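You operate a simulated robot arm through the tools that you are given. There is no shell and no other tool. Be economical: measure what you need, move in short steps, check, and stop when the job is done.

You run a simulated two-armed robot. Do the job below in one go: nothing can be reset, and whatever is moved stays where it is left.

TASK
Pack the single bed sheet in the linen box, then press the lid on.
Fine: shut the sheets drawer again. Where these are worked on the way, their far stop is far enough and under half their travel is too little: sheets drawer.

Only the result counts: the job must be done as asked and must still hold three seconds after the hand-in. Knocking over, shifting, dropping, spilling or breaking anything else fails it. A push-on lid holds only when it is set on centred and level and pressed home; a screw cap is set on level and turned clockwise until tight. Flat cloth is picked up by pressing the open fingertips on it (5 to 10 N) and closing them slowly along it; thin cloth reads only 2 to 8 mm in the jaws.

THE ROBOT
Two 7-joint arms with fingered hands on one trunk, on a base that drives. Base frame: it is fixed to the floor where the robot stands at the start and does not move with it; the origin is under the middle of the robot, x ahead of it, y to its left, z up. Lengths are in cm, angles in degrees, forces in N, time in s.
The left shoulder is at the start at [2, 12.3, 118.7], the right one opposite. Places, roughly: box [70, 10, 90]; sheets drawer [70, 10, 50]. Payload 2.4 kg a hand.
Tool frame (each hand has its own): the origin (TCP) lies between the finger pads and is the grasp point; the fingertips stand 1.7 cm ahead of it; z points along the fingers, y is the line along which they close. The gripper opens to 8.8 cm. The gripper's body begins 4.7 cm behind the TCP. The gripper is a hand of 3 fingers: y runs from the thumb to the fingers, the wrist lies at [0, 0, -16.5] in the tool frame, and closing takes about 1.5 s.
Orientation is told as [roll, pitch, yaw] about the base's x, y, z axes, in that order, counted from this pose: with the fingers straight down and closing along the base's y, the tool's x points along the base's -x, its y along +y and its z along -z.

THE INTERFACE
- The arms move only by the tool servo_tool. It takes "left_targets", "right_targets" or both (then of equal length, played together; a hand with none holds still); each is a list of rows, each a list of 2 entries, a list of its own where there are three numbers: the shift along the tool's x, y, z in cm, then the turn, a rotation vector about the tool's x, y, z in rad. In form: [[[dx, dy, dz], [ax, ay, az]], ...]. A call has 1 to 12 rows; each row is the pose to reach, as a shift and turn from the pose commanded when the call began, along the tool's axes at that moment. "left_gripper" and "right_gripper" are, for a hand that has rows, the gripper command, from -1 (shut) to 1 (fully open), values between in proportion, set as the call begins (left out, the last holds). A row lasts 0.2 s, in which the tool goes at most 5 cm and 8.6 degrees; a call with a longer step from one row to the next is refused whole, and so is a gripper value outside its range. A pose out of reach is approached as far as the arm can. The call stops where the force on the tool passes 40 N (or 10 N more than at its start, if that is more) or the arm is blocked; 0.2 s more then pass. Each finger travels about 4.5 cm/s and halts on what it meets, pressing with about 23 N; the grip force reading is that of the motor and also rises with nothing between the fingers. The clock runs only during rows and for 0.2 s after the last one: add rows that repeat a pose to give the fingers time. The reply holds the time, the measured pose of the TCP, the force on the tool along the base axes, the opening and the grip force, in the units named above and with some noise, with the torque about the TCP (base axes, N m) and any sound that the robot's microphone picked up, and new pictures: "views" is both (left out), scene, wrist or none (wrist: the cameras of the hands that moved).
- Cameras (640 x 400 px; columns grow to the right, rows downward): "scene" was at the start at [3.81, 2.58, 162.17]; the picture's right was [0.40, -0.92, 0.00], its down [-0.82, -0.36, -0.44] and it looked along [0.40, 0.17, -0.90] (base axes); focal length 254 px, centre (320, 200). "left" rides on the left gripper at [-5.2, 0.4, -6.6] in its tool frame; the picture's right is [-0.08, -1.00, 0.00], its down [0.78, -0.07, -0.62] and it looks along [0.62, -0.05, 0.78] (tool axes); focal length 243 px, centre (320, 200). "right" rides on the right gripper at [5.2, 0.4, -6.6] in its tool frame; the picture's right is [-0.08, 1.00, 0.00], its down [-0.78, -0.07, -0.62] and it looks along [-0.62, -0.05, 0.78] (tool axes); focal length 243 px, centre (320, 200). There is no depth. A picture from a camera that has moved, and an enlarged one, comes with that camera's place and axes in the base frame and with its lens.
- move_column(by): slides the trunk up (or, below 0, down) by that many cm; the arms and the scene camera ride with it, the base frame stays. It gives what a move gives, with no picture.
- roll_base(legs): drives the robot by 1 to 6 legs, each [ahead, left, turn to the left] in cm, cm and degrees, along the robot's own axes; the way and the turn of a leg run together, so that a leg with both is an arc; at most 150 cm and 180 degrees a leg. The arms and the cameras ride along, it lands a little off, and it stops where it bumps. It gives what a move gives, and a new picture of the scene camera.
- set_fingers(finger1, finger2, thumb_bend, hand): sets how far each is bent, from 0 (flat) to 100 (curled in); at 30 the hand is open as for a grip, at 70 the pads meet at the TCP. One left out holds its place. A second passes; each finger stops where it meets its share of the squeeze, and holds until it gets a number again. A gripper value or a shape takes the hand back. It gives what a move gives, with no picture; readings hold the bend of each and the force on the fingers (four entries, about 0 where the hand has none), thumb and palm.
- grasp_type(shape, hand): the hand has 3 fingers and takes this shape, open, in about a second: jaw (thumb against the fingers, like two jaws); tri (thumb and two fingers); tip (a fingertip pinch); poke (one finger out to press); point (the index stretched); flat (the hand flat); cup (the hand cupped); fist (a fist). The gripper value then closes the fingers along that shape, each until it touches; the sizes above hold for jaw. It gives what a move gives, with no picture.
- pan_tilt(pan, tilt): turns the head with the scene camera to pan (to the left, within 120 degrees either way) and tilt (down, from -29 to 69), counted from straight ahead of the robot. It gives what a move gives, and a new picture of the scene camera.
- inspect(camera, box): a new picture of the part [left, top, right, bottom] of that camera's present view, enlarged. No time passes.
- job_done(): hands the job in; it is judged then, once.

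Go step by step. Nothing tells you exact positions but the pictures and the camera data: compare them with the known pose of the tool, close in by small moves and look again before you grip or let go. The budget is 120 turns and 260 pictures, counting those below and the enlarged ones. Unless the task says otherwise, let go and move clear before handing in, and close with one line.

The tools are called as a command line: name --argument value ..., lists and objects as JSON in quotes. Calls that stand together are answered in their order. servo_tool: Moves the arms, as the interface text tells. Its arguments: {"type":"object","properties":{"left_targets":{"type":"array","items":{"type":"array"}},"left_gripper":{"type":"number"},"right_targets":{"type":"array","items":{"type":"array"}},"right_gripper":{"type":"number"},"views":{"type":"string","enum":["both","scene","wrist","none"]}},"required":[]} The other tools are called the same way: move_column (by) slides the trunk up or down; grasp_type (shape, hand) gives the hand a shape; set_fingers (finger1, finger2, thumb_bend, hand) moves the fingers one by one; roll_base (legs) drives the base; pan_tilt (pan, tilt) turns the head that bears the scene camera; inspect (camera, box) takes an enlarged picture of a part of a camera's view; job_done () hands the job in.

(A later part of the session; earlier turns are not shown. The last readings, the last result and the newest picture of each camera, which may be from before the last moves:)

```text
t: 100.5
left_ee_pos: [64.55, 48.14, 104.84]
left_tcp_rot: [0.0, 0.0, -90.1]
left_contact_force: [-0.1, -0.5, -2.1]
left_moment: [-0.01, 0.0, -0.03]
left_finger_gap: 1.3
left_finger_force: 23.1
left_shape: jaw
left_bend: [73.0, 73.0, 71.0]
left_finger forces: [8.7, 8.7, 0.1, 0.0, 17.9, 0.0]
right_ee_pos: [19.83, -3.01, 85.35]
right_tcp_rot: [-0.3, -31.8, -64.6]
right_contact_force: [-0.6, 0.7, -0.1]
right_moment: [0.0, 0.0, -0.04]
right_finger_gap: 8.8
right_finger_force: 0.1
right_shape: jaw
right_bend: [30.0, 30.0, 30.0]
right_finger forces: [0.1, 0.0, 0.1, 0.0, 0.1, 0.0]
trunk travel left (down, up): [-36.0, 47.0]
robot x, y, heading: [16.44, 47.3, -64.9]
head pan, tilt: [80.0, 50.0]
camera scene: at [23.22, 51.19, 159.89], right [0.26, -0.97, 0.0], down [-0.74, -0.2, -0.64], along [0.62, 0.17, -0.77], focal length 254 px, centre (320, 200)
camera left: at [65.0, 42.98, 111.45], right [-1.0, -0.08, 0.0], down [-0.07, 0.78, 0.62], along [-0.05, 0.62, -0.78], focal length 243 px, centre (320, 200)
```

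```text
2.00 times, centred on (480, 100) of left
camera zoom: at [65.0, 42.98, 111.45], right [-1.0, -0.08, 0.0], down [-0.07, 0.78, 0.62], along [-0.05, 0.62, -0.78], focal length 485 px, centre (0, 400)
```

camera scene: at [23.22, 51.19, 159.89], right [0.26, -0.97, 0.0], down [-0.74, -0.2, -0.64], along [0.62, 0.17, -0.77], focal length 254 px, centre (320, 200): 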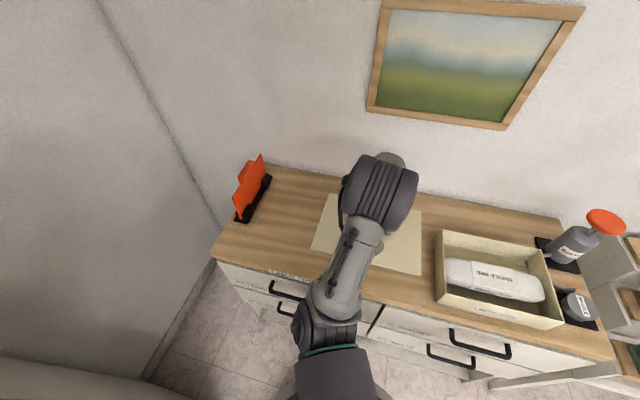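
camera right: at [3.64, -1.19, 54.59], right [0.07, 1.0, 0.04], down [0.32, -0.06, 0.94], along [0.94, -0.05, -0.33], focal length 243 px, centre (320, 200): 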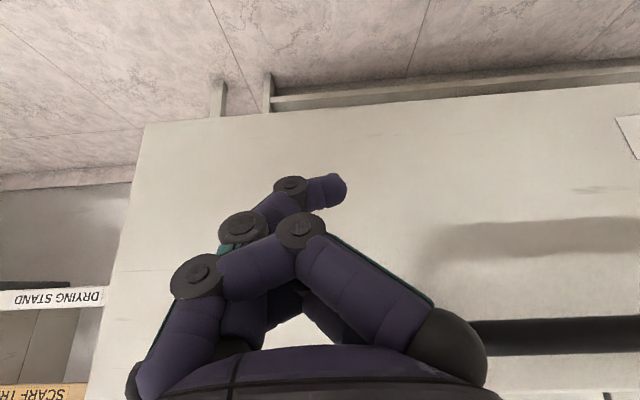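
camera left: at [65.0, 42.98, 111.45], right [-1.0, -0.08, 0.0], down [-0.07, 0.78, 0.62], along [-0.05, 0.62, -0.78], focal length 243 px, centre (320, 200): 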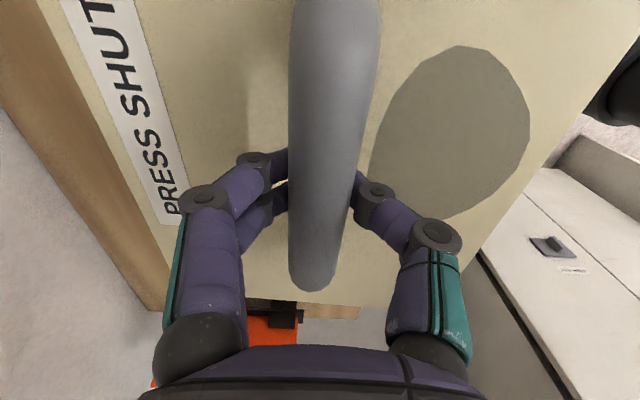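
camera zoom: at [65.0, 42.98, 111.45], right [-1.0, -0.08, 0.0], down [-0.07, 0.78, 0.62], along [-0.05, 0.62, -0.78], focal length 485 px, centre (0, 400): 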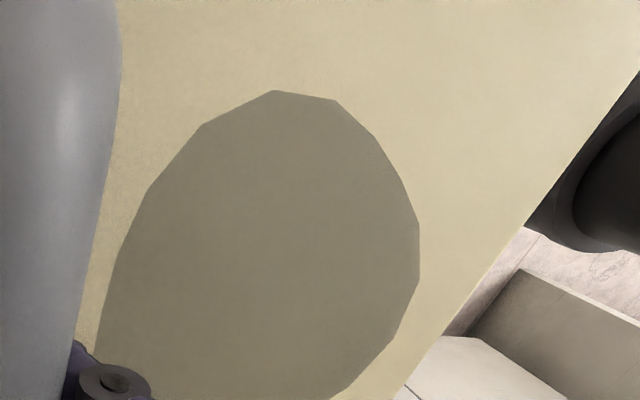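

The lid is centred near the grip. Now I drive along -y to bring it over the box.

roll_base --legs '[[33, -15.3, 0]]'

inspect --camera "left" --box '[0, 0, 640, 400]'

```text
t: 102.9
left_ee_pos: [64.79, 11.22, 104.88]
left_tcp_rot: [-0.1, 0.0, -90.5]
left_contact_force: [-0.2, -0.3, -1.3]
left_moment: [-0.02, 0.01, 0.01]
left_finger_gap: 1.3
left_finger_force: 23.1
left_shape: jaw
left_bend: [73.0, 73.0, 71.0]
left_finger forces: [8.7, 8.7, 0.0, 0.0, 17.8, 0.1]
right_ee_pos: [19.73, -39.59, 85.33]
right_tcp_rot: [-0.3, -31.8, -65.2]
right_contact_force: [-0.5, -0.8, 0.7]
right_moment: [-0.01, -0.03, -0.01]
right_finger_gap: 8.79
right_finger_force: 0.0
right_shape: jaw
right_bend: [30.0, 30.0, 30.0]
right_finger forces: [0.0, 0.0, 0.0, 0.0, 0.0, 0.0]
trunk travel left (down, up): [-36.0, 47.0]
robot x, y, heading: [16.3, 10.85, -65.3]
head pan, tilt: [80.0, 50.0]
camera scene: at [23.5, 14.49, 159.89], right [0.25, -0.97, 0.0], down [-0.74, -0.19, -0.64], along [0.62, 0.16, -0.77], focal length 254 px, centre (320, 200)
```

scene: 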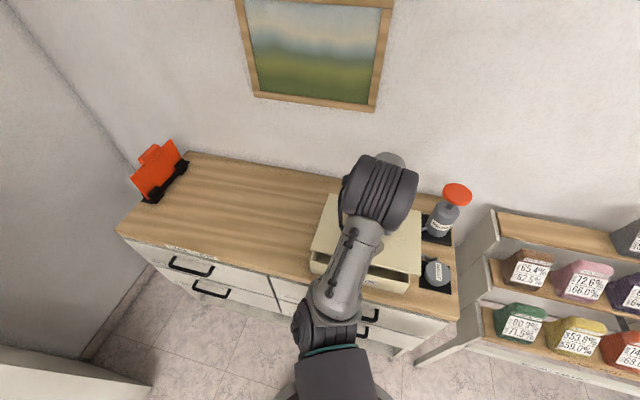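

```text
1.00 times, centred on (320, 200) of left (not enlarged: the box is as wide or as high as the picture)
camera zoom: at [65.22, 5.96, 111.41], right [-1.0, -0.08, 0.0], down [-0.06, 0.78, 0.62], along [-0.05, 0.62, -0.78], focal length 243 px, centre (320, 200)
```

zoom: 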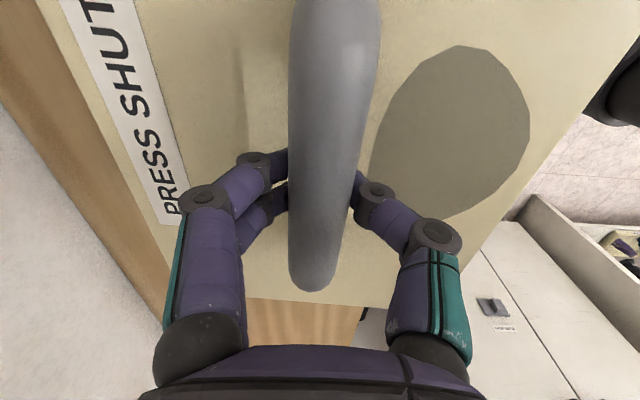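

inspect --camera "scene" --box '[300, 190, 440, 300]'

```text
3.64 times, centred on (370, 245) of scene
camera zoom: at [23.5, 14.49, 159.89], right [0.25, -0.97, 0.0], down [-0.74, -0.19, -0.64], along [0.62, 0.16, -0.77], focal length 924 px, centre (138, 36)
```

zoom: 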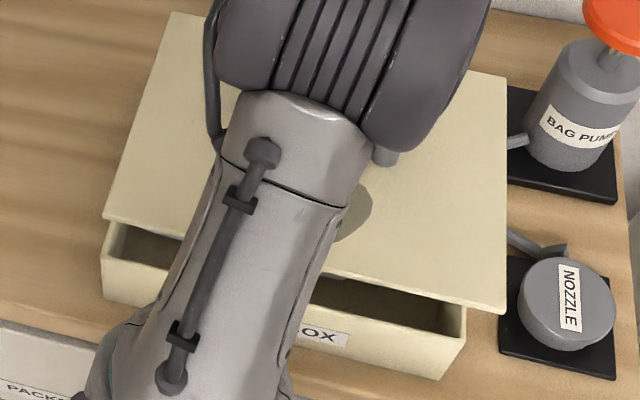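

inspect --camera "scene" --box '[380, 250, 430, 300]'

inspect --camera "scene" --box '[310, 230, 360, 290]'

```text
8.00 times, centred on (405, 275) of scene
camera zoom: at [23.5, 14.49, 159.89], right [0.25, -0.97, 0.0], down [-0.74, -0.19, -0.64], along [0.62, 0.16, -0.77], focal length 2032 px, centre (-360, -400)
```

zoom: 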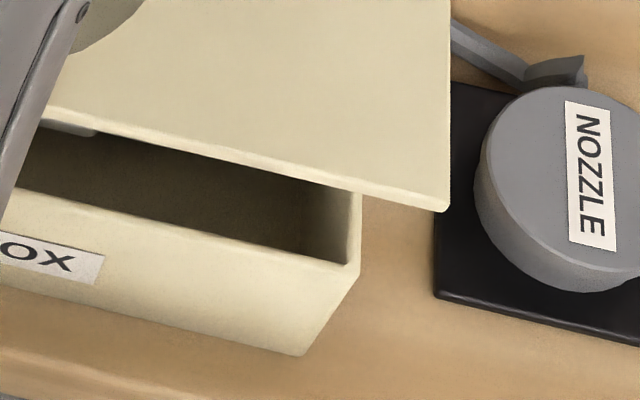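

```text
6.67 times, centred on (335, 260) of scene
camera zoom: at [23.5, 14.49, 159.89], right [0.25, -0.97, 0.0], down [-0.74, -0.19, -0.64], along [0.62, 0.16, -0.77], focal length 1693 px, centre (220, -200)
```

zoom: 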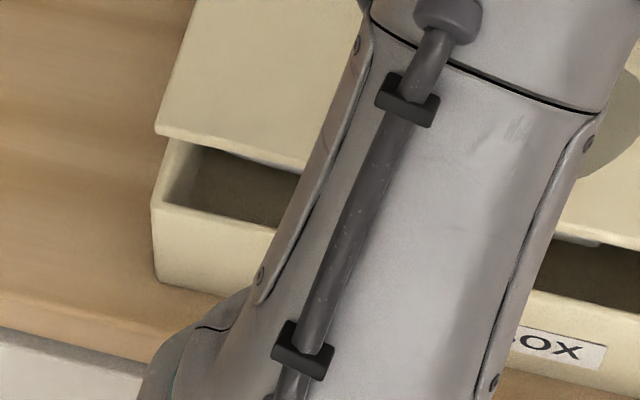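

Compared with the box, the lid needs about +0.45 cm in x and +0.8 cm in y. I'll correct and lower to just above the rim, then recheck.

servo_tool --left_targets '[[[0.4, 0.2, 0], [0, 0, 0]], [[0.8, 0.45, 0], [0, 0, 0]], [[0.8, 0.45, 1.5], [0, 0, 0]], [[0.8, 0.45, 3.2], [0, 0, 0]], [[0.8, 0.45, 3.2], [0, 0, 0]]]' --views "none"

inspect --camera "scene" --box '[380, 240, 430, 290]'

inspect --camera "scene" --box '[310, 230, 360, 290]'

```text
t: 104.1
left_ee_pos: [65.21, 12.07, 101.69]
left_tcp_rot: [-0.1, 0.0, -90.6]
left_contact_force: [-0.9, -0.3, -1.7]
left_moment: [0.0, -0.02, 0.02]
left_finger_gap: 1.28
left_finger_force: 23.4
left_shape: jaw
left_bend: [73.0, 73.0, 72.0]
left_finger forces: [8.4, 8.5, 0.1, 0.0, 17.6, 0.1]
right_ee_pos: [19.79, -39.6, 85.46]
right_tcp_rot: [-0.2, -31.7, -65.2]
right_contact_force: [-0.3, -0.1, 0.3]
right_moment: [-0.01, 0.0, 0.02]
right_finger_gap: 8.78
right_finger_force: 0.0
right_shape: jaw
right_bend: [30.0, 30.0, 30.0]
right_finger forces: [0.0, 0.0, 0.0, 0.0, 0.0, 0.0]
trunk travel left (down, up): [-36.0, 47.0]
robot x, y, heading: [16.72, 10.63, -65.3]
head pan, tilt: [80.0, 50.0]
```

```text
8.00 times, centred on (405, 265) of scene
camera zoom: at [23.49, 14.58, 159.89], right [0.25, -0.97, 0.0], down [-0.74, -0.19, -0.64], along [0.62, 0.16, -0.77], focal length 2032 px, centre (-360, -320)
```

zoom: 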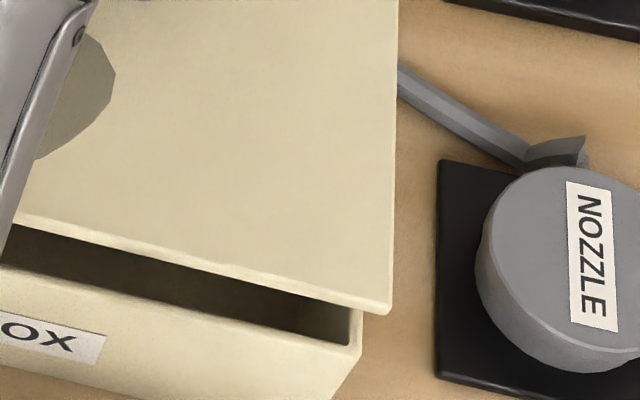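

```text
6.67 times, centred on (335, 260) of scene
camera zoom: at [23.49, 14.58, 159.89], right [0.25, -0.97, 0.0], down [-0.74, -0.19, -0.64], along [0.62, 0.16, -0.77], focal length 1693 px, centre (220, -200)
```

zoom: 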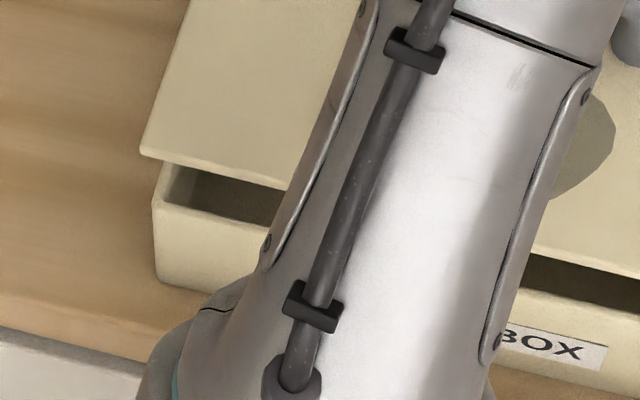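

The lid edges now match the box edges within about 2 mm. Lowering until it touches.

servo_tool --left_targets '[[[-0.15, 0, 0.5], [0, 0, 0]], [[-0.15, 0, 1.0], [0, 0, 0]], [[-0.15, 0, 1.4], [0, 0, 0]], [[-0.15, 0, 1.7], [0, 0, 0]], [[-0.15, 0, 1.7], [0, 0, 0]]]' --views "none"

inspect --camera "scene" --box '[300, 190, 440, 300]'

```text
t: 105.3
left_ee_pos: [65.25, 11.91, 99.86]
left_tcp_rot: [0.0, 0.0, -90.6]
left_contact_force: [-0.8, 0.3, -1.9]
left_moment: [-0.01, 0.0, 0.01]
left_finger_gap: 0.41
left_finger_force: 23.5
left_shape: jaw
left_bend: [77.0, 77.0, 77.0]
left_finger forces: [0.8, 0.9, 0.0, 0.0, 0.9, 0.0]
right_ee_pos: [19.63, -39.55, 85.28]
right_tcp_rot: [-0.3, -31.8, -65.0]
right_contact_force: [-0.7, -0.3, -0.1]
right_moment: [-0.06, -0.02, 0.02]
right_finger_gap: 8.77
right_finger_force: 0.1
right_shape: jaw
right_bend: [30.0, 30.0, 30.0]
right_finger forces: [0.1, 0.0, 0.0, 0.0, 0.1, 0.0]
trunk travel left (down, up): [-36.0, 47.0]
robot x, y, heading: [16.62, 10.56, -65.3]
head pan, tilt: [80.0, 50.0]
```

```text
3.64 times, centred on (370, 245) of scene
camera zoom: at [23.5, 14.59, 159.89], right [0.25, -0.97, 0.0], down [-0.74, -0.19, -0.64], along [0.62, 0.16, -0.77], focal length 924 px, centre (138, 36)
```

zoom: 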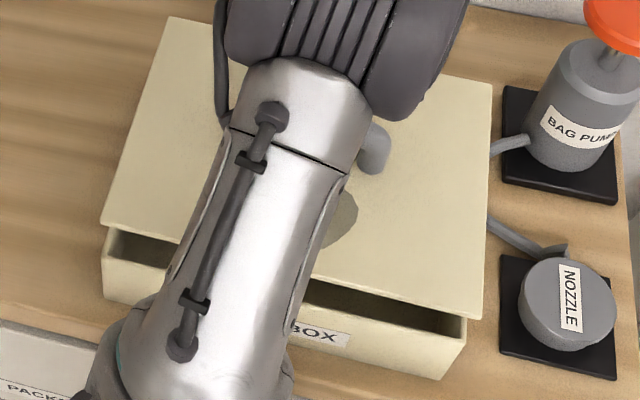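

The grip gap changed, so the bar shifted in the fingers. I'll look with the wrist camera before moving.

inspect --camera "left" --box '[0, 0, 640, 400]'

inspect --camera "scene" --box '[380, 240, 430, 290]'

inspect --camera "scene" --box '[310, 230, 360, 290]'

```text
1.00 times, centred on (320, 200) of left (not enlarged: the box is as wide or as high as the picture)
camera zoom: at [65.7, 6.67, 106.53], right [-1.0, -0.08, 0.0], down [-0.06, 0.78, 0.62], along [-0.05, 0.62, -0.78], focal length 243 px, centre (320, 200)
```

zoom: 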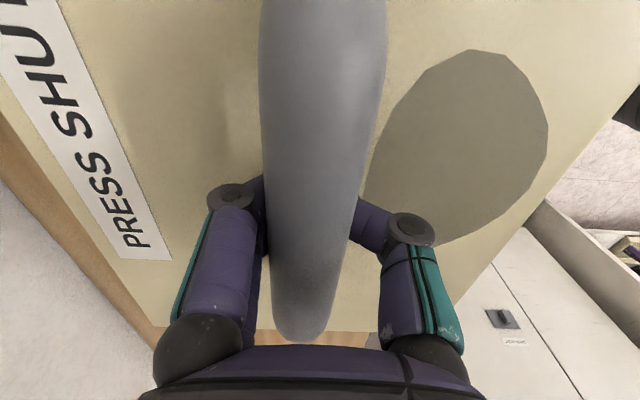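

```text
8.00 times, centred on (405, 265) of scene
camera zoom: at [23.5, 14.59, 159.89], right [0.25, -0.97, 0.0], down [-0.74, -0.19, -0.64], along [0.62, 0.16, -0.77], focal length 2032 px, centre (-360, -320)
```

zoom: 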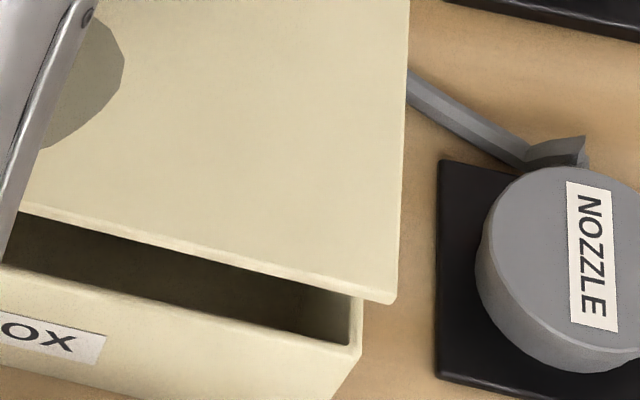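

```text
6.67 times, centred on (335, 260) of scene
camera zoom: at [23.5, 14.59, 159.89], right [0.25, -0.97, 0.0], down [-0.74, -0.19, -0.64], along [0.62, 0.16, -0.77], focal length 1693 px, centre (220, -200)
```

zoom: 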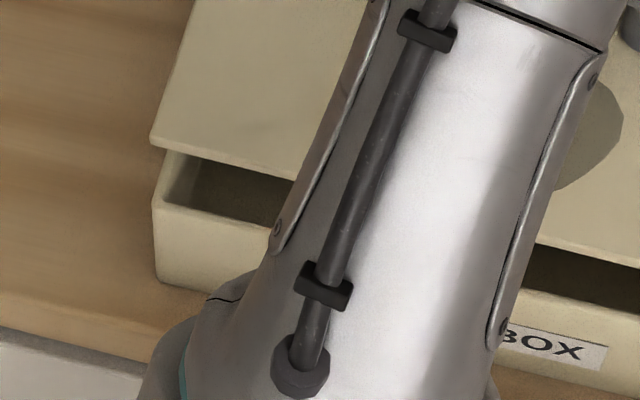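

The bar slipped up and is now caged above the fingertips; the lid still hangs level but is about 0.6 cm too far back and yawed ~2°. I'll correct those and lower a bit more, then compare again.

servo_tool --left_targets '[[[0, -0.3, 0], [0, 0, -0.015]], [[0, -0.6, 0], [0, 0, -0.028]], [[0, -0.6, 0.6], [0, 0, -0.028]], [[0, -0.6, 1.3], [0, 0, -0.028]], [[0, -0.6, 1.3], [0, 0, -0.028]]]' --views "wrist"

inspect --camera "scene" --box '[380, 240, 430, 290]'

inspect --camera "scene" --box '[310, 230, 360, 290]'

```text
t: 106.5
left_ee_pos: [64.59, 11.93, 98.54]
left_tcp_rot: [0.0, 0.1, -89.0]
left_contact_force: [0.1, -0.8, -1.4]
left_moment: [0.0, 0.0, -0.01]
left_finger_gap: 0.37
left_finger_force: 23.2
left_shape: jaw
left_bend: [77.0, 77.0, 77.0]
left_finger forces: [0.8, 0.7, 0.0, 0.0, 1.2, 0.0]
right_ee_pos: [19.91, -39.47, 85.42]
right_tcp_rot: [-0.4, -31.8, -65.2]
right_contact_force: [0.3, -0.5, 0.0]
right_moment: [-0.05, -0.01, 0.0]
right_finger_gap: 8.79
right_finger_force: 0.1
right_shape: jaw
right_bend: [30.0, 30.0, 30.0]
right_finger forces: [0.1, 0.0, 0.1, 0.0, 0.1, 0.1]
trunk travel left (down, up): [-36.0, 47.0]
robot x, y, heading: [16.52, 10.62, -64.9]
head pan, tilt: [80.0, 50.0]
camera left: at [65.18, 6.72, 105.2], right [-0.99, -0.1, 0.0], down [-0.08, 0.78, 0.62], along [-0.06, 0.62, -0.78], focal length 243 px, centre (320, 200)
```

left: 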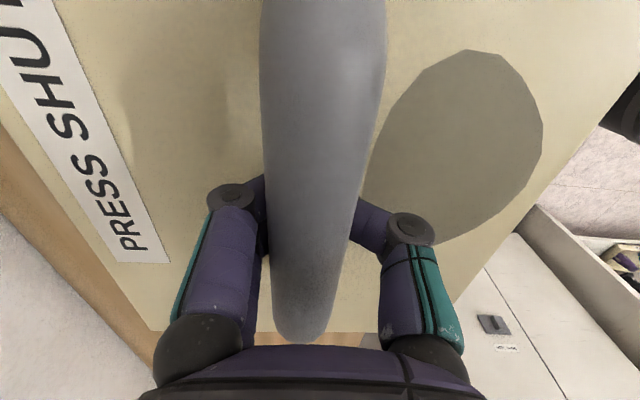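

```text
8.00 times, centred on (405, 265) of scene
camera zoom: at [23.5, 14.59, 159.89], right [0.25, -0.97, 0.0], down [-0.74, -0.19, -0.64], along [0.62, 0.16, -0.77], focal length 2032 px, centre (-360, -320)
```

zoom: 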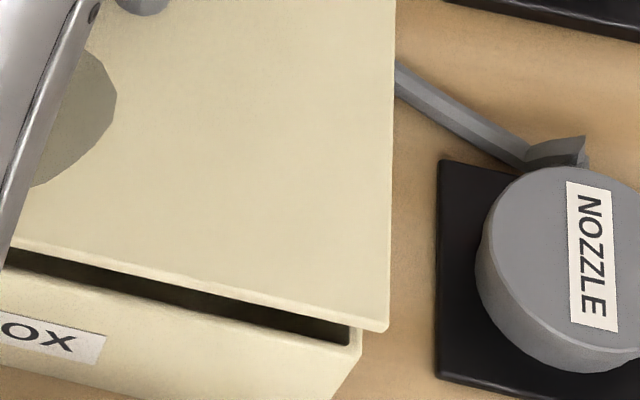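

```text
6.67 times, centred on (335, 260) of scene
camera zoom: at [23.5, 14.59, 159.89], right [0.25, -0.97, 0.0], down [-0.74, -0.19, -0.64], along [0.62, 0.16, -0.77], focal length 1693 px, centre (220, -200)
```

zoom: 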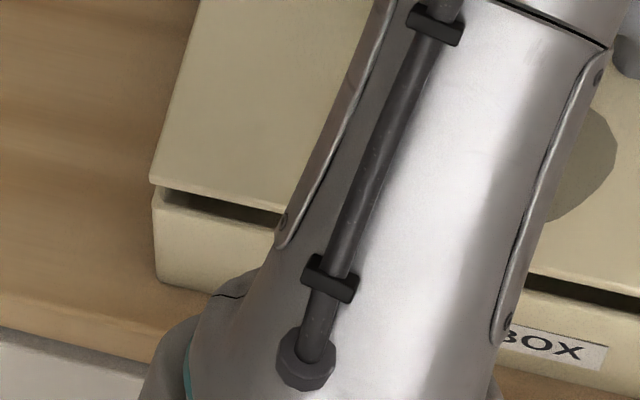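

Edges now agree within ~2 mm and yaw matches. Small trim, then lowering onto the rim.

servo_tool --left_targets '[[[0.15, -0.15, 0], [0, 0, 0]], [[0.15, -0.15, 0.4], [0, 0, 0]], [[0.15, -0.15, 0.8], [0, 0, 0]], [[0.15, -0.15, 1.2], [0, 0, 0]], [[0.15, -0.15, 1.2], [0, 0, 0]]]' --views "wrist"

inspect --camera "scene" --box '[380, 240, 430, 290]'

inspect --camera "scene" --box '[310, 230, 360, 290]'

```text
t: 107.7
left_ee_pos: [64.46, 12.06, 97.31]
left_tcp_rot: [-0.1, -0.1, -88.9]
left_contact_force: [0.4, 0.9, -0.9]
left_moment: [-0.03, 0.0, 0.03]
left_finger_gap: 0.41
left_finger_force: 23.3
left_shape: jaw
left_bend: [77.0, 77.0, 77.0]
left_finger forces: [0.7, 0.8, 0.1, 0.0, 1.2, 0.0]
right_ee_pos: [19.63, -39.59, 85.46]
right_tcp_rot: [-0.2, -31.8, -65.2]
right_contact_force: [-0.1, 0.2, -0.7]
right_moment: [0.0, -0.02, 0.02]
right_finger_gap: 8.78
right_finger_force: 0.0
right_shape: jaw
right_bend: [30.0, 30.0, 30.0]
right_finger forces: [0.0, 0.0, 0.1, 0.0, 0.1, 0.1]
trunk travel left (down, up): [-36.0, 47.0]
robot x, y, heading: [16.55, 10.66, -65.4]
head pan, tilt: [80.0, 50.0]
camera left: at [65.03, 6.83, 104.02], right [-0.99, -0.1, 0.0], down [-0.08, 0.78, 0.62], along [-0.07, 0.62, -0.78], focal length 243 px, centre (320, 200)
```

left: 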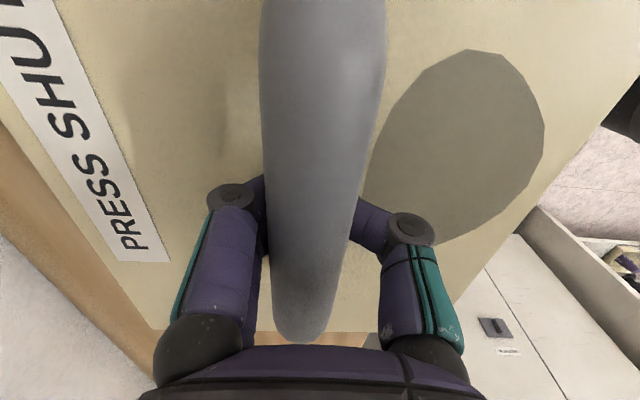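

```text
8.00 times, centred on (405, 265) of scene
camera zoom: at [23.5, 14.59, 159.89], right [0.25, -0.97, 0.0], down [-0.74, -0.19, -0.64], along [0.62, 0.16, -0.77], focal length 2032 px, centre (-360, -320)
```

zoom: 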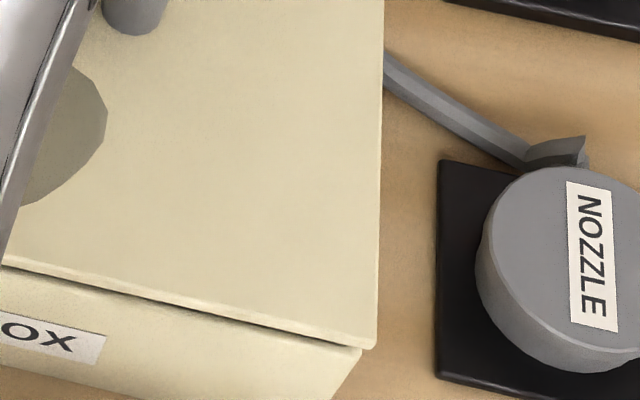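

```text
6.67 times, centred on (335, 260) of scene
camera zoom: at [23.5, 14.59, 159.89], right [0.25, -0.97, 0.0], down [-0.74, -0.19, -0.64], along [0.62, 0.16, -0.77], focal length 1693 px, centre (220, -200)
```

zoom: 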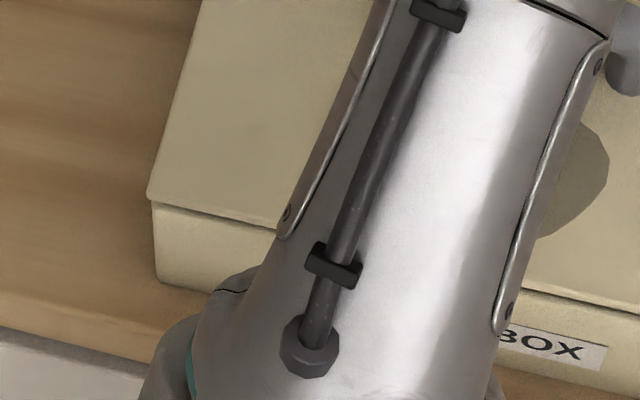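

Almost seated and well centred. Lowering a little further until it rests.

servo_tool --left_targets '[[[0.1, 0, 0.2], [0, 0, 0]], [[0.1, 0, 0.4], [0, 0, 0]], [[0.1, 0, 0.6], [0, 0, 0]], [[0.1, 0, 0.6], [0, 0, 0]]]' --views "none"

inspect --camera "scene" --box '[300, 190, 440, 300]'

```text
t: 108.7
left_ee_pos: [64.51, 12.04, 96.89]
left_tcp_rot: [0.0, 0.0, -88.9]
left_contact_force: [0.4, 0.0, -1.2]
left_moment: [0.01, 0.01, 0.05]
left_finger_gap: 0.4
left_finger_force: 23.2
left_shape: jaw
left_bend: [77.0, 77.0, 77.0]
left_finger forces: [0.8, 0.8, 0.0, 0.0, 1.1, 0.0]
right_ee_pos: [19.8, -39.62, 85.46]
right_tcp_rot: [-0.3, -31.8, -65.1]
right_contact_force: [-1.1, -0.4, -0.3]
right_moment: [-0.01, 0.0, 0.01]
right_finger_gap: 8.81
right_finger_force: 0.0
right_shape: jaw
right_bend: [30.0, 30.0, 30.0]
right_finger forces: [0.1, 0.0, 0.1, 0.0, 0.0, 0.0]
trunk travel left (down, up): [-36.0, 47.0]
robot x, y, heading: [16.75, 10.88, -65.3]
head pan, tilt: [80.0, 50.0]
```

```text
3.64 times, centred on (370, 245) of scene
camera zoom: at [23.5, 14.59, 159.89], right [0.25, -0.97, 0.0], down [-0.74, -0.19, -0.64], along [0.62, 0.16, -0.77], focal length 924 px, centre (138, 36)
```

zoom: 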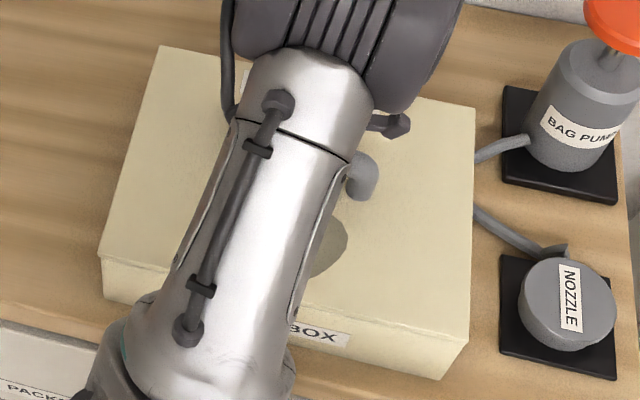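

servo_tool --left_targets '[[[0, 0, 0.3], [0, 0, 0]], [[0, 0, 0.6], [0, 0, 0]], [[0, 0, 0.6], [0, 0, 0]]]' --views "none"

inspect --camera "scene" --box '[380, 240, 430, 290]'

inspect --camera "left" --box '[0, 0, 640, 400]'

```text
t: 109.5
left_ee_pos: [64.28, 12.08, 96.2]
left_tcp_rot: [0.0, 0.0, -88.9]
left_contact_force: [-0.1, -0.5, -0.9]
left_moment: [0.02, -0.01, 0.0]
left_finger_gap: 0.42
left_finger_force: 23.4
left_shape: jaw
left_bend: [77.0, 77.0, 77.0]
left_finger forces: [0.7, 1.0, 0.0, 0.1, 1.1, 0.0]
right_ee_pos: [19.74, -39.58, 85.38]
right_tcp_rot: [-0.3, -31.9, -65.2]
right_contact_force: [0.0, 1.4, -0.4]
right_moment: [0.0, -0.01, 0.01]
right_finger_gap: 8.8
right_finger_force: 0.0
right_shape: jaw
right_bend: [30.0, 30.0, 30.0]
right_finger forces: [0.1, 0.1, 0.1, 0.0, 0.0, 0.0]
trunk travel left (down, up): [-36.0, 47.0]
robot x, y, heading: [16.84, 10.52, -65.3]
head pan, tilt: [80.0, 50.0]
```

```text
8.00 times, centred on (405, 265) of scene
camera zoom: at [23.51, 14.59, 159.89], right [0.25, -0.97, 0.0], down [-0.74, -0.19, -0.64], along [0.62, 0.16, -0.77], focal length 2032 px, centre (-360, -320)
```

zoom: 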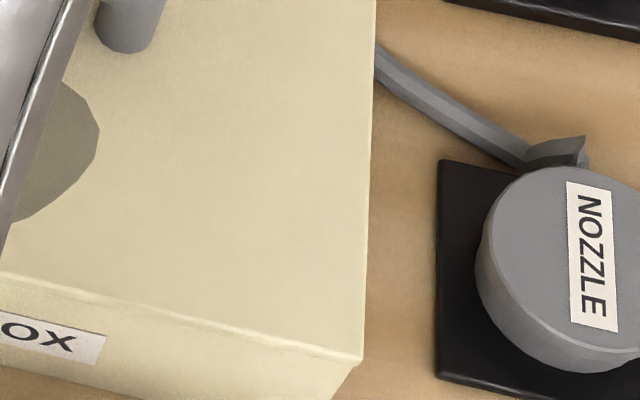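

```text
1.00 times, centred on (320, 200) of left (not enlarged: the box is as wide or as high as the picture)
camera zoom: at [65.0, 6.9, 102.76], right [-0.99, -0.1, 0.0], down [-0.08, 0.78, 0.62], along [-0.06, 0.62, -0.78], focal length 243 px, centre (320, 200)
```

zoom: 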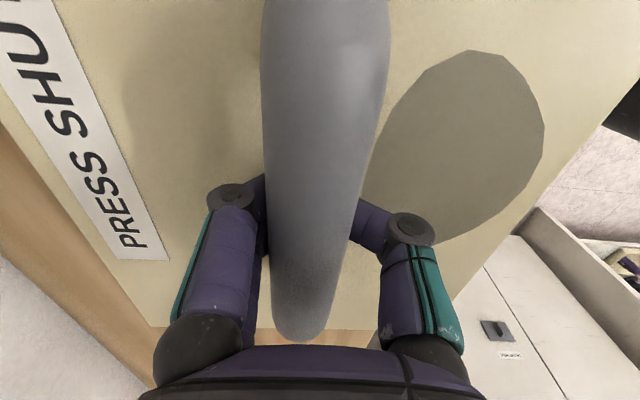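

servo_tool --left_targets '[[[0, 0, 0.3], [0, 0, 0]], [[0, 0, 0.6], [0, 0, 0]], [[0, 0, 0.9], [0, 0, 0]], [[0, 0, 1.2], [0, 0, 0]], [[0, 0, 1.2], [0, 0, 0]]]' --views "none"

inspect --camera "scene" --box '[300, 190, 440, 300]'

inspect --camera "left" --box '[0, 0, 640, 400]'

```text
t: 110.7
left_ee_pos: [64.52, 11.94, 95.14]
left_tcp_rot: [0.1, 0.1, -89.0]
left_contact_force: [2.8, -0.6, 10.3]
left_moment: [0.0, 0.03, -0.01]
left_finger_gap: 0.48
left_finger_force: 23.2
left_shape: jaw
left_bend: [79.0, 79.0, 77.0]
left_finger forces: [0.1, 0.0, 0.0, 0.0, 0.0, 0.0]
right_ee_pos: [19.69, -39.53, 85.45]
right_tcp_rot: [-0.4, -31.8, -65.3]
right_contact_force: [0.0, -0.5, 0.2]
right_moment: [0.0, 0.02, 0.01]
right_finger_gap: 8.8
right_finger_force: 0.1
right_shape: jaw
right_bend: [30.0, 30.0, 30.0]
right_finger forces: [0.0, 0.0, 0.1, 0.1, 0.0, 0.0]
trunk travel left (down, up): [-36.0, 47.0]
robot x, y, heading: [16.5, 11.0, -65.6]
head pan, tilt: [80.0, 50.0]
```

```text
3.64 times, centred on (370, 245) of scene
camera zoom: at [23.45, 14.58, 159.9], right [0.25, -0.97, 0.0], down [-0.74, -0.19, -0.64], along [0.62, 0.16, -0.77], focal length 924 px, centre (138, 36)
```

zoom: 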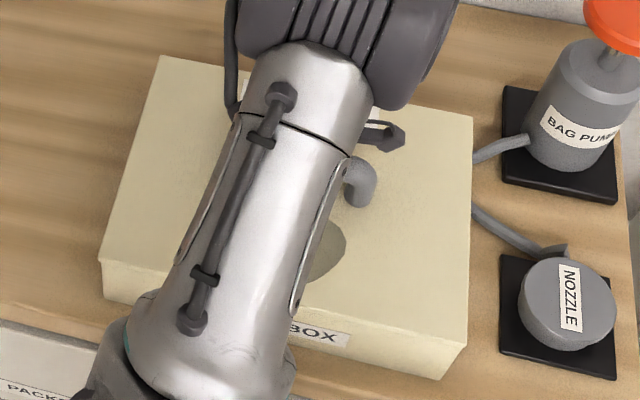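

```text
1.00 times, centred on (320, 200) of left (not enlarged: the box is as wide or as high as the picture)
camera zoom: at [65.03, 6.89, 101.69], right [-0.99, -0.1, 0.0], down [-0.08, 0.78, 0.62], along [-0.06, 0.62, -0.78], focal length 243 px, centre (320, 200)
```

zoom: 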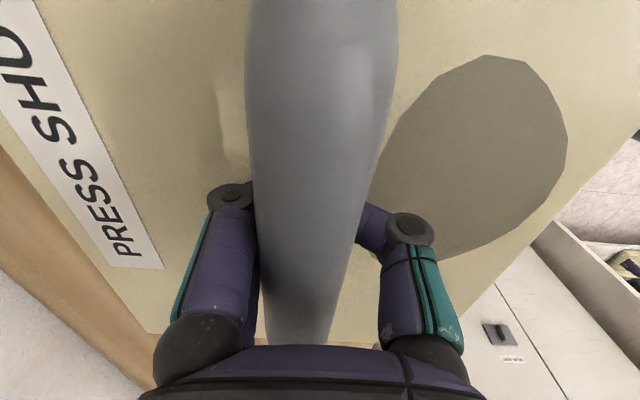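

The lid rests on the box and the fingertips touch its top near the centre. I'll press straight down and listen for the snap.

servo_tool --left_targets '[[[0, 0, 0.3], [0, 0, 0]], [[0, 0, 0.7], [0, 0, 0]], [[0, 0, 1.1], [0, 0, 0]], [[0, 0, 1.5], [0, 0, 0]], [[0, 0, 2.0], [0, 0, 0]]]' --views "none"

inspect --camera "scene" --box '[380, 240, 430, 290]'

inspect --camera "scene" --box '[310, 230, 360, 290]'

```text
t: 111.3
left_ee_pos: [64.41, 12.01, 94.78]
left_tcp_rot: [0.6, -0.1, -89.0]
left_contact_force: [-1.6, 2.2, 29.6]
left_moment: [0.0, 0.07, 0.04]
left_finger_gap: 0.67
left_finger_force: 22.9
left_shape: jaw
left_bend: [81.0, 81.0, 80.0]
left_finger forces: [11.5, 11.5, 0.0, 0.1, 19.9, 0.0]
right_ee_pos: [19.57, -39.66, 85.45]
right_tcp_rot: [-0.2, -31.8, -65.2]
right_contact_force: [-0.1, 0.5, 0.0]
right_moment: [-0.01, -0.02, 0.0]
right_finger_gap: 8.8
right_finger_force: 0.2
right_shape: jaw
right_bend: [30.0, 30.0, 30.0]
right_finger forces: [0.0, 0.0, 0.0, 0.0, 0.1, 0.0]
trunk travel left (down, up): [-36.0, 47.0]
robot x, y, heading: [16.74, 10.38, -65.3]
head pan, tilt: [80.0, 50.0]
stopped in row 2 (left hand): the force on the tool passed its limit at 44 N (the readings are from after the stop); the commanded pose is now the measured one
```

```text
8.00 times, centred on (405, 265) of scene
camera zoom: at [23.16, 14.63, 159.92], right [0.25, -0.97, 0.0], down [-0.74, -0.19, -0.64], along [0.62, 0.16, -0.76], focal length 2032 px, centre (-360, -320)
```

zoom: 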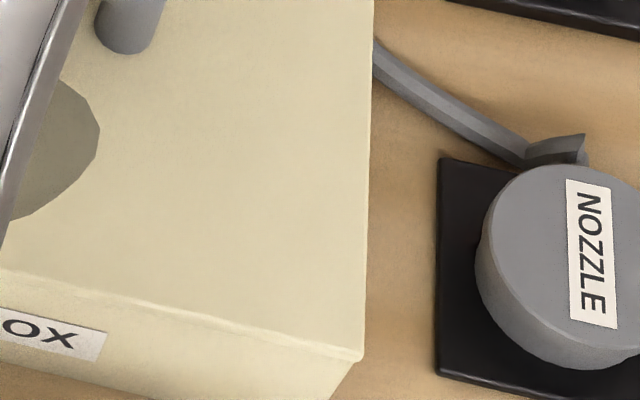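

```text
6.67 times, centred on (335, 260) of scene
camera zoom: at [23.16, 14.63, 159.92], right [0.25, -0.97, 0.0], down [-0.74, -0.19, -0.64], along [0.62, 0.16, -0.76], focal length 1693 px, centre (220, -200)
```

zoom: 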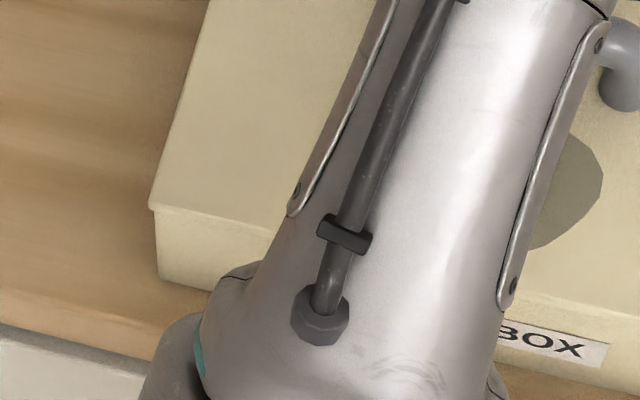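

servo_tool --left_targets '[[[0, 0, 0.3], [0, 0, 0]], [[0, 0, 0.6], [0, 0, 0]], [[0, 0, 1.0], [0, 0, 0]], [[0, 0, 1.4], [0, 0, 0]]]' --views "none"

servo_tool --left_targets '[[[0, 0, 0.4], [0, 0, 0]], [[0, 0, 0.8], [0, 0, 0]], [[0, 0, 1.2], [0, 0, 0]], [[0, 0, 1.6], [0, 0, 0]]]' --views "none"

```text
t: 111.6
left_ee_pos: [64.49, 12.08, 94.68]
left_tcp_rot: [0.9, -0.1, -89.1]
left_contact_force: [-4.3, 2.5, 29.7]
left_moment: [0.02, 0.08, 0.04]
left_finger_gap: 0.67
left_finger_force: 23.4
left_shape: jaw
left_bend: [81.0, 81.0, 80.0]
left_finger forces: [11.4, 11.6, 0.0, 0.1, 21.0, 0.0]
right_ee_pos: [19.4, -39.55, 85.45]
right_tcp_rot: [-0.2, -31.8, -65.3]
right_contact_force: [-0.3, -0.4, 0.2]
right_moment: [0.04, 0.01, -0.03]
right_finger_gap: 8.78
right_finger_force: 0.0
right_shape: jaw
right_bend: [30.0, 30.0, 30.0]
right_finger forces: [0.1, 0.1, 0.1, 0.0, 0.0, 0.1]
trunk travel left (down, up): [-36.0, 47.0]
robot x, y, heading: [17.0, 10.75, -65.4]
head pan, tilt: [80.0, 50.0]
stopped in row 1 (left hand): the force on the tool passed its limit at 44 N (the readings are from after the stop); the commanded pose is now the measured one
```

```text
t: 112.0
left_ee_pos: [64.62, 12.15, 94.75]
left_tcp_rot: [1.1, 0.0, -89.0]
left_contact_force: [-6.1, 2.8, 30.3]
left_moment: [-0.01, 0.06, 0.0]
left_finger_gap: 0.66
left_finger_force: 22.5
left_shape: jaw
left_bend: [81.0, 81.0, 81.0]
left_finger forces: [11.9, 11.9, 0.0, 0.0, 21.2, 0.0]
right_ee_pos: [19.47, -39.46, 85.47]
right_tcp_rot: [-0.2, -31.8, -65.2]
right_contact_force: [0.4, 0.6, 0.3]
right_moment: [-0.01, -0.01, 0.04]
right_finger_gap: 8.79
right_finger_force: 0.0
right_shape: jaw
right_bend: [30.0, 30.0, 30.0]
right_finger forces: [0.0, 0.1, 0.0, 0.0, 0.0, 0.0]
trunk travel left (down, up): [-36.0, 47.0]
robot x, y, heading: [17.16, 10.49, -65.1]
head pan, tilt: [80.0, 50.0]
stopped in row 1 (left hand): the force on the tool passed its limit at 44 N (the readings are from after the stop); the commanded pose is now the measured one
```

The lid takes 44 N. I'll unload, open the fingers and rise to inspect the seat.

servo_tool --left_targets '[[[0, 0, -0.3], [0, 0, 0]], [[0, 0, -0.6], [0, 0, 0]], [[0, 0, -0.6], [0, 0, 0]]]' --views "none"

servo_tool --left_targets '[[[0, 0, 0], [0, 0, 0]], [[0, 0, 0], [0, 0, 0]], [[0, 0, 0], [0, 0, 0]], [[0, 0, 0], [0, 0, 0]], [[0, 0, 0], [0, 0, 0]], [[0, 0, 0], [0, 0, 0]], [[0, 0, 0], [0, 0, 0]], [[0, 0, -1], [0, 0, 0]], [[0, 0, -4], [0, 0, 0]], [[0, 0, -8], [0, 0, 0]], [[0, 0, -12], [0, 0, 0]], [[0, 0, -12], [0, 0, 0]]]' --left_gripper 1 --views "both"

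```text
t: 112.8
left_ee_pos: [64.86, 12.01, 95.17]
left_tcp_rot: [1.0, -0.2, -89.1]
left_contact_force: [-1.0, 0.5, 1.8]
left_moment: [0.01, 0.03, 0.04]
left_finger_gap: 0.33
left_finger_force: 22.6
left_shape: jaw
left_bend: [78.0, 78.0, 79.0]
left_finger forces: [0.0, 0.1, 0.0, 0.0, 0.0, 0.0]
right_ee_pos: [19.86, -39.52, 85.43]
right_tcp_rot: [-0.2, -31.7, -65.3]
right_contact_force: [0.9, -0.4, 0.6]
right_moment: [-0.01, 0.05, 0.0]
right_finger_gap: 8.77
right_finger_force: 0.1
right_shape: jaw
right_bend: [30.0, 30.0, 30.0]
right_finger forces: [0.0, 0.1, 0.0, 0.0, 0.0, 0.0]
trunk travel left (down, up): [-36.0, 47.0]
robot x, y, heading: [16.56, 10.96, -65.1]
head pan, tilt: [80.0, 50.0]
```

```text
t: 113.3
left_ee_pos: [64.75, 11.88, 95.99]
left_tcp_rot: [2.3, -0.3, -89.2]
left_contact_force: [-4.0, 1.4, 80.5]
left_moment: [0.09, -0.6, 0.03]
left_finger_gap: 4.81
left_finger_force: 0.1
left_shape: jaw
left_bend: [71.0, 71.0, 55.0]
left_finger forces: [26.1, 26.0, 0.1, 0.0, 29.0, 0.1]
right_ee_pos: [19.17, -39.62, 85.46]
right_tcp_rot: [0.1, -31.9, -65.5]
right_contact_force: [-0.8, 1.2, 0.3]
right_moment: [-0.01, 0.02, 0.01]
right_finger_gap: 8.77
right_finger_force: 0.0
right_shape: jaw
right_bend: [30.0, 30.0, 30.0]
right_finger forces: [0.0, 0.0, 0.0, 0.0, 0.1, 0.0]
trunk travel left (down, up): [-36.0, 47.0]
robot x, y, heading: [16.98, 10.68, -65.4]
head pan, tilt: [80.0, 50.0]
stopped in row 2 (left hand): the force on the tool passed its limit at 51 N (the readings are from after the stop); the commanded pose is now the measured one
camera scene: at [22.52, 14.58, 160.04], right [0.25, -0.97, 0.0], down [-0.74, -0.19, -0.65], along [0.63, 0.16, -0.76], focal length 254 px, centre (320, 200)
camera left: at [65.0, 6.63, 102.61], right [-0.99, -0.1, -0.04], down [-0.1, 0.78, 0.61], along [-0.03, 0.61, -0.79], focal length 243 px, centre (320, 200)
```

scene: 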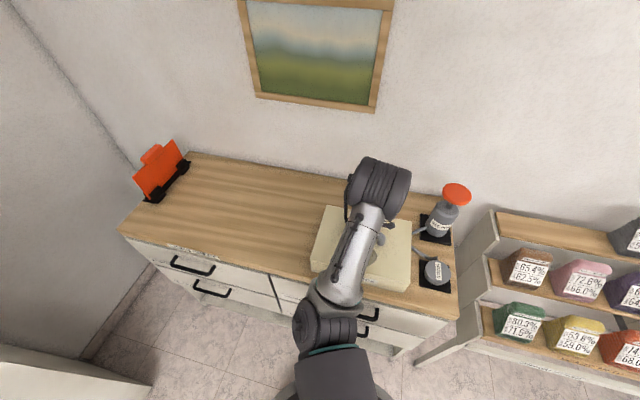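
left: 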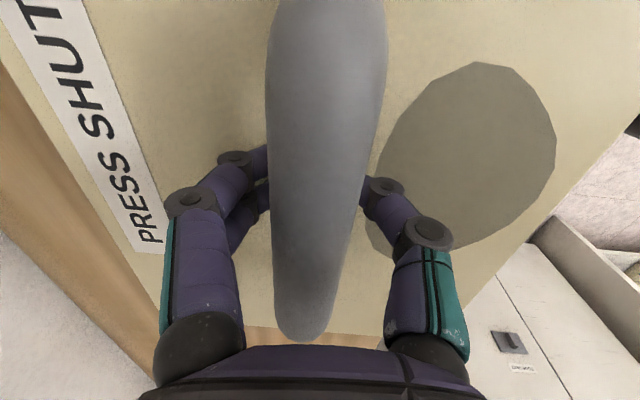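

Opening the fingers extended them against the lid and pushed down about 80 N. I'll rise gently as they open.

servo_tool --left_targets '[[[0, 0, -0.5], [0, 0, 0]], [[0, 0, -1], [0, 0, 0]], [[0, 0, -1.3], [0, 0, 0]], [[0, 0, -1.3], [0, 0, 0]], [[0, 0, -1.3], [0, 0, 0]], [[0, 0, -1.3], [0, 0, 0]]]' --left_gripper 0.4 --views "wrist"

```text
t: 114.7
left_ee_pos: [65.01, 12.07, 96.68]
left_tcp_rot: [1.2, -0.2, -89.2]
left_contact_force: [-0.5, 0.5, 0.0]
left_moment: [-0.04, 0.01, 0.0]
left_finger_gap: 6.14
left_finger_force: 0.0
left_shape: jaw
left_bend: [67.0, 67.0, 64.0]
left_finger forces: [0.1, 0.1, 0.1, 0.1, 0.0, 0.0]
right_ee_pos: [19.65, -39.57, 85.47]
right_tcp_rot: [-0.3, -31.8, -65.1]
right_contact_force: [-0.4, 0.3, -0.1]
right_moment: [-0.01, 0.01, -0.03]
right_finger_gap: 8.79
right_finger_force: 0.1
right_shape: jaw
right_bend: [30.0, 30.0, 30.0]
right_finger forces: [0.0, 0.1, 0.1, 0.1, 0.1, 0.1]
trunk travel left (down, up): [-36.0, 47.0]
robot x, y, heading: [16.49, 10.54, -65.6]
head pan, tilt: [80.0, 50.0]
camera left: at [65.37, 6.8, 103.2], right [-0.99, -0.1, -0.02], down [-0.09, 0.78, 0.62], along [-0.04, 0.62, -0.79], focal length 243 px, centre (320, 200)
```

left: 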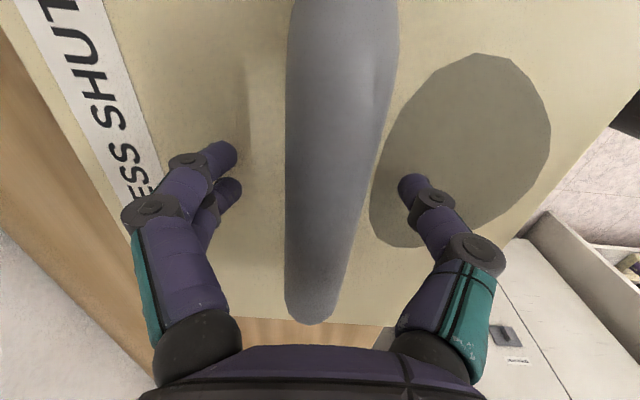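

Fingers are free of the bar. Rising clear to inspect.

servo_tool --left_targets '[[[0, 0, -1.5], [0, 0, 0]], [[0, 0, -4], [0, 0, 0]], [[0, 0, -8], [0, 0, 0]], [[0, 0, -12], [0, 0, 0]], [[0, 0, -16], [0, 0, 0]], [[0, 0, -20], [0, 0, 0]], [[0, 0, -24], [0, 0, 0]], [[0, 0, -24], [0, 0, 0]]]' --left_gripper 1 --views "both"

inspect --camera "scene" --box '[300, 190, 440, 300]'

```text
t: 116.5
left_ee_pos: [64.38, 12.08, 120.64]
left_tcp_rot: [1.3, -0.2, -89.2]
left_contact_force: [-0.1, 0.2, 0.4]
left_moment: [-0.01, -0.01, 0.0]
left_finger_gap: 8.83
left_finger_force: 0.0
left_shape: jaw
left_bend: [30.0, 30.0, 30.0]
left_finger forces: [0.0, 0.1, 0.0, 0.0, 0.0, 0.0]
right_ee_pos: [19.63, -39.63, 85.36]
right_tcp_rot: [-0.3, -31.8, -65.2]
right_contact_force: [0.1, 0.1, 0.7]
right_moment: [0.01, 0.01, -0.02]
right_finger_gap: 8.79
right_finger_force: 0.0
right_shape: jaw
right_bend: [30.0, 30.0, 30.0]
right_finger forces: [0.1, 0.0, 0.0, 0.0, 0.0, 0.1]
trunk travel left (down, up): [-36.0, 47.0]
robot x, y, heading: [16.84, 10.83, -65.2]
head pan, tilt: [80.0, 50.0]
camera scene: at [23.49, 14.6, 159.89], right [0.25, -0.97, 0.0], down [-0.74, -0.19, -0.64], along [0.62, 0.16, -0.77], focal length 254 px, centre (320, 200)
camera left: at [64.85, 7.02, 127.28], right [-0.99, -0.1, -0.02], down [-0.09, 0.78, 0.62], along [-0.04, 0.62, -0.79], focal length 243 px, centre (320, 200)
```

scene: 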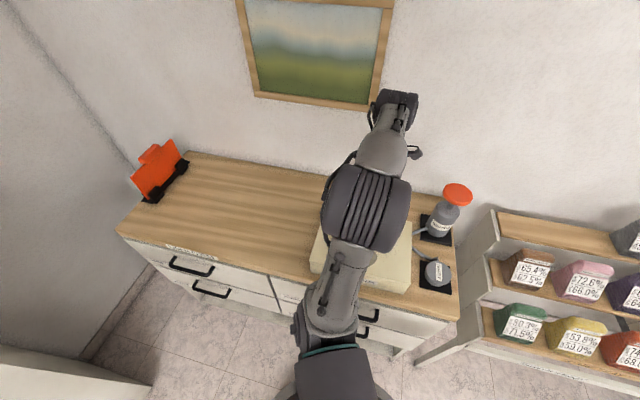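
left: 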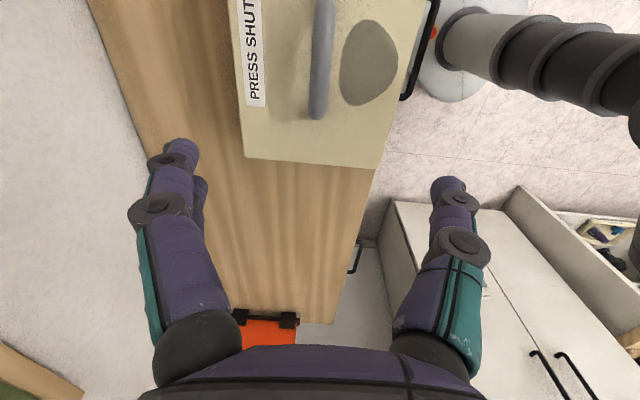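

```text
3.64 times, centred on (370, 245) of scene
camera zoom: at [23.49, 14.6, 159.89], right [0.25, -0.97, 0.0], down [-0.74, -0.19, -0.64], along [0.62, 0.16, -0.77], focal length 924 px, centre (138, 36)
```

zoom: 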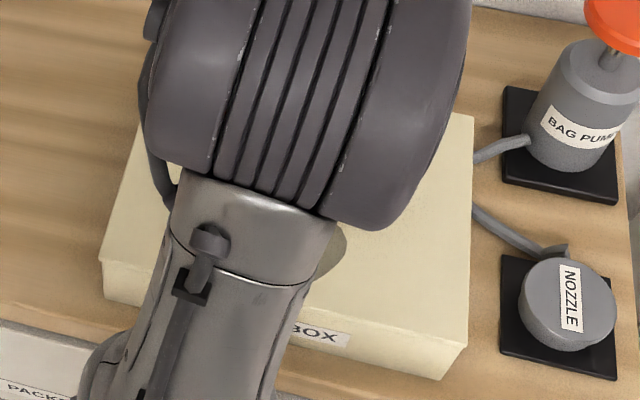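

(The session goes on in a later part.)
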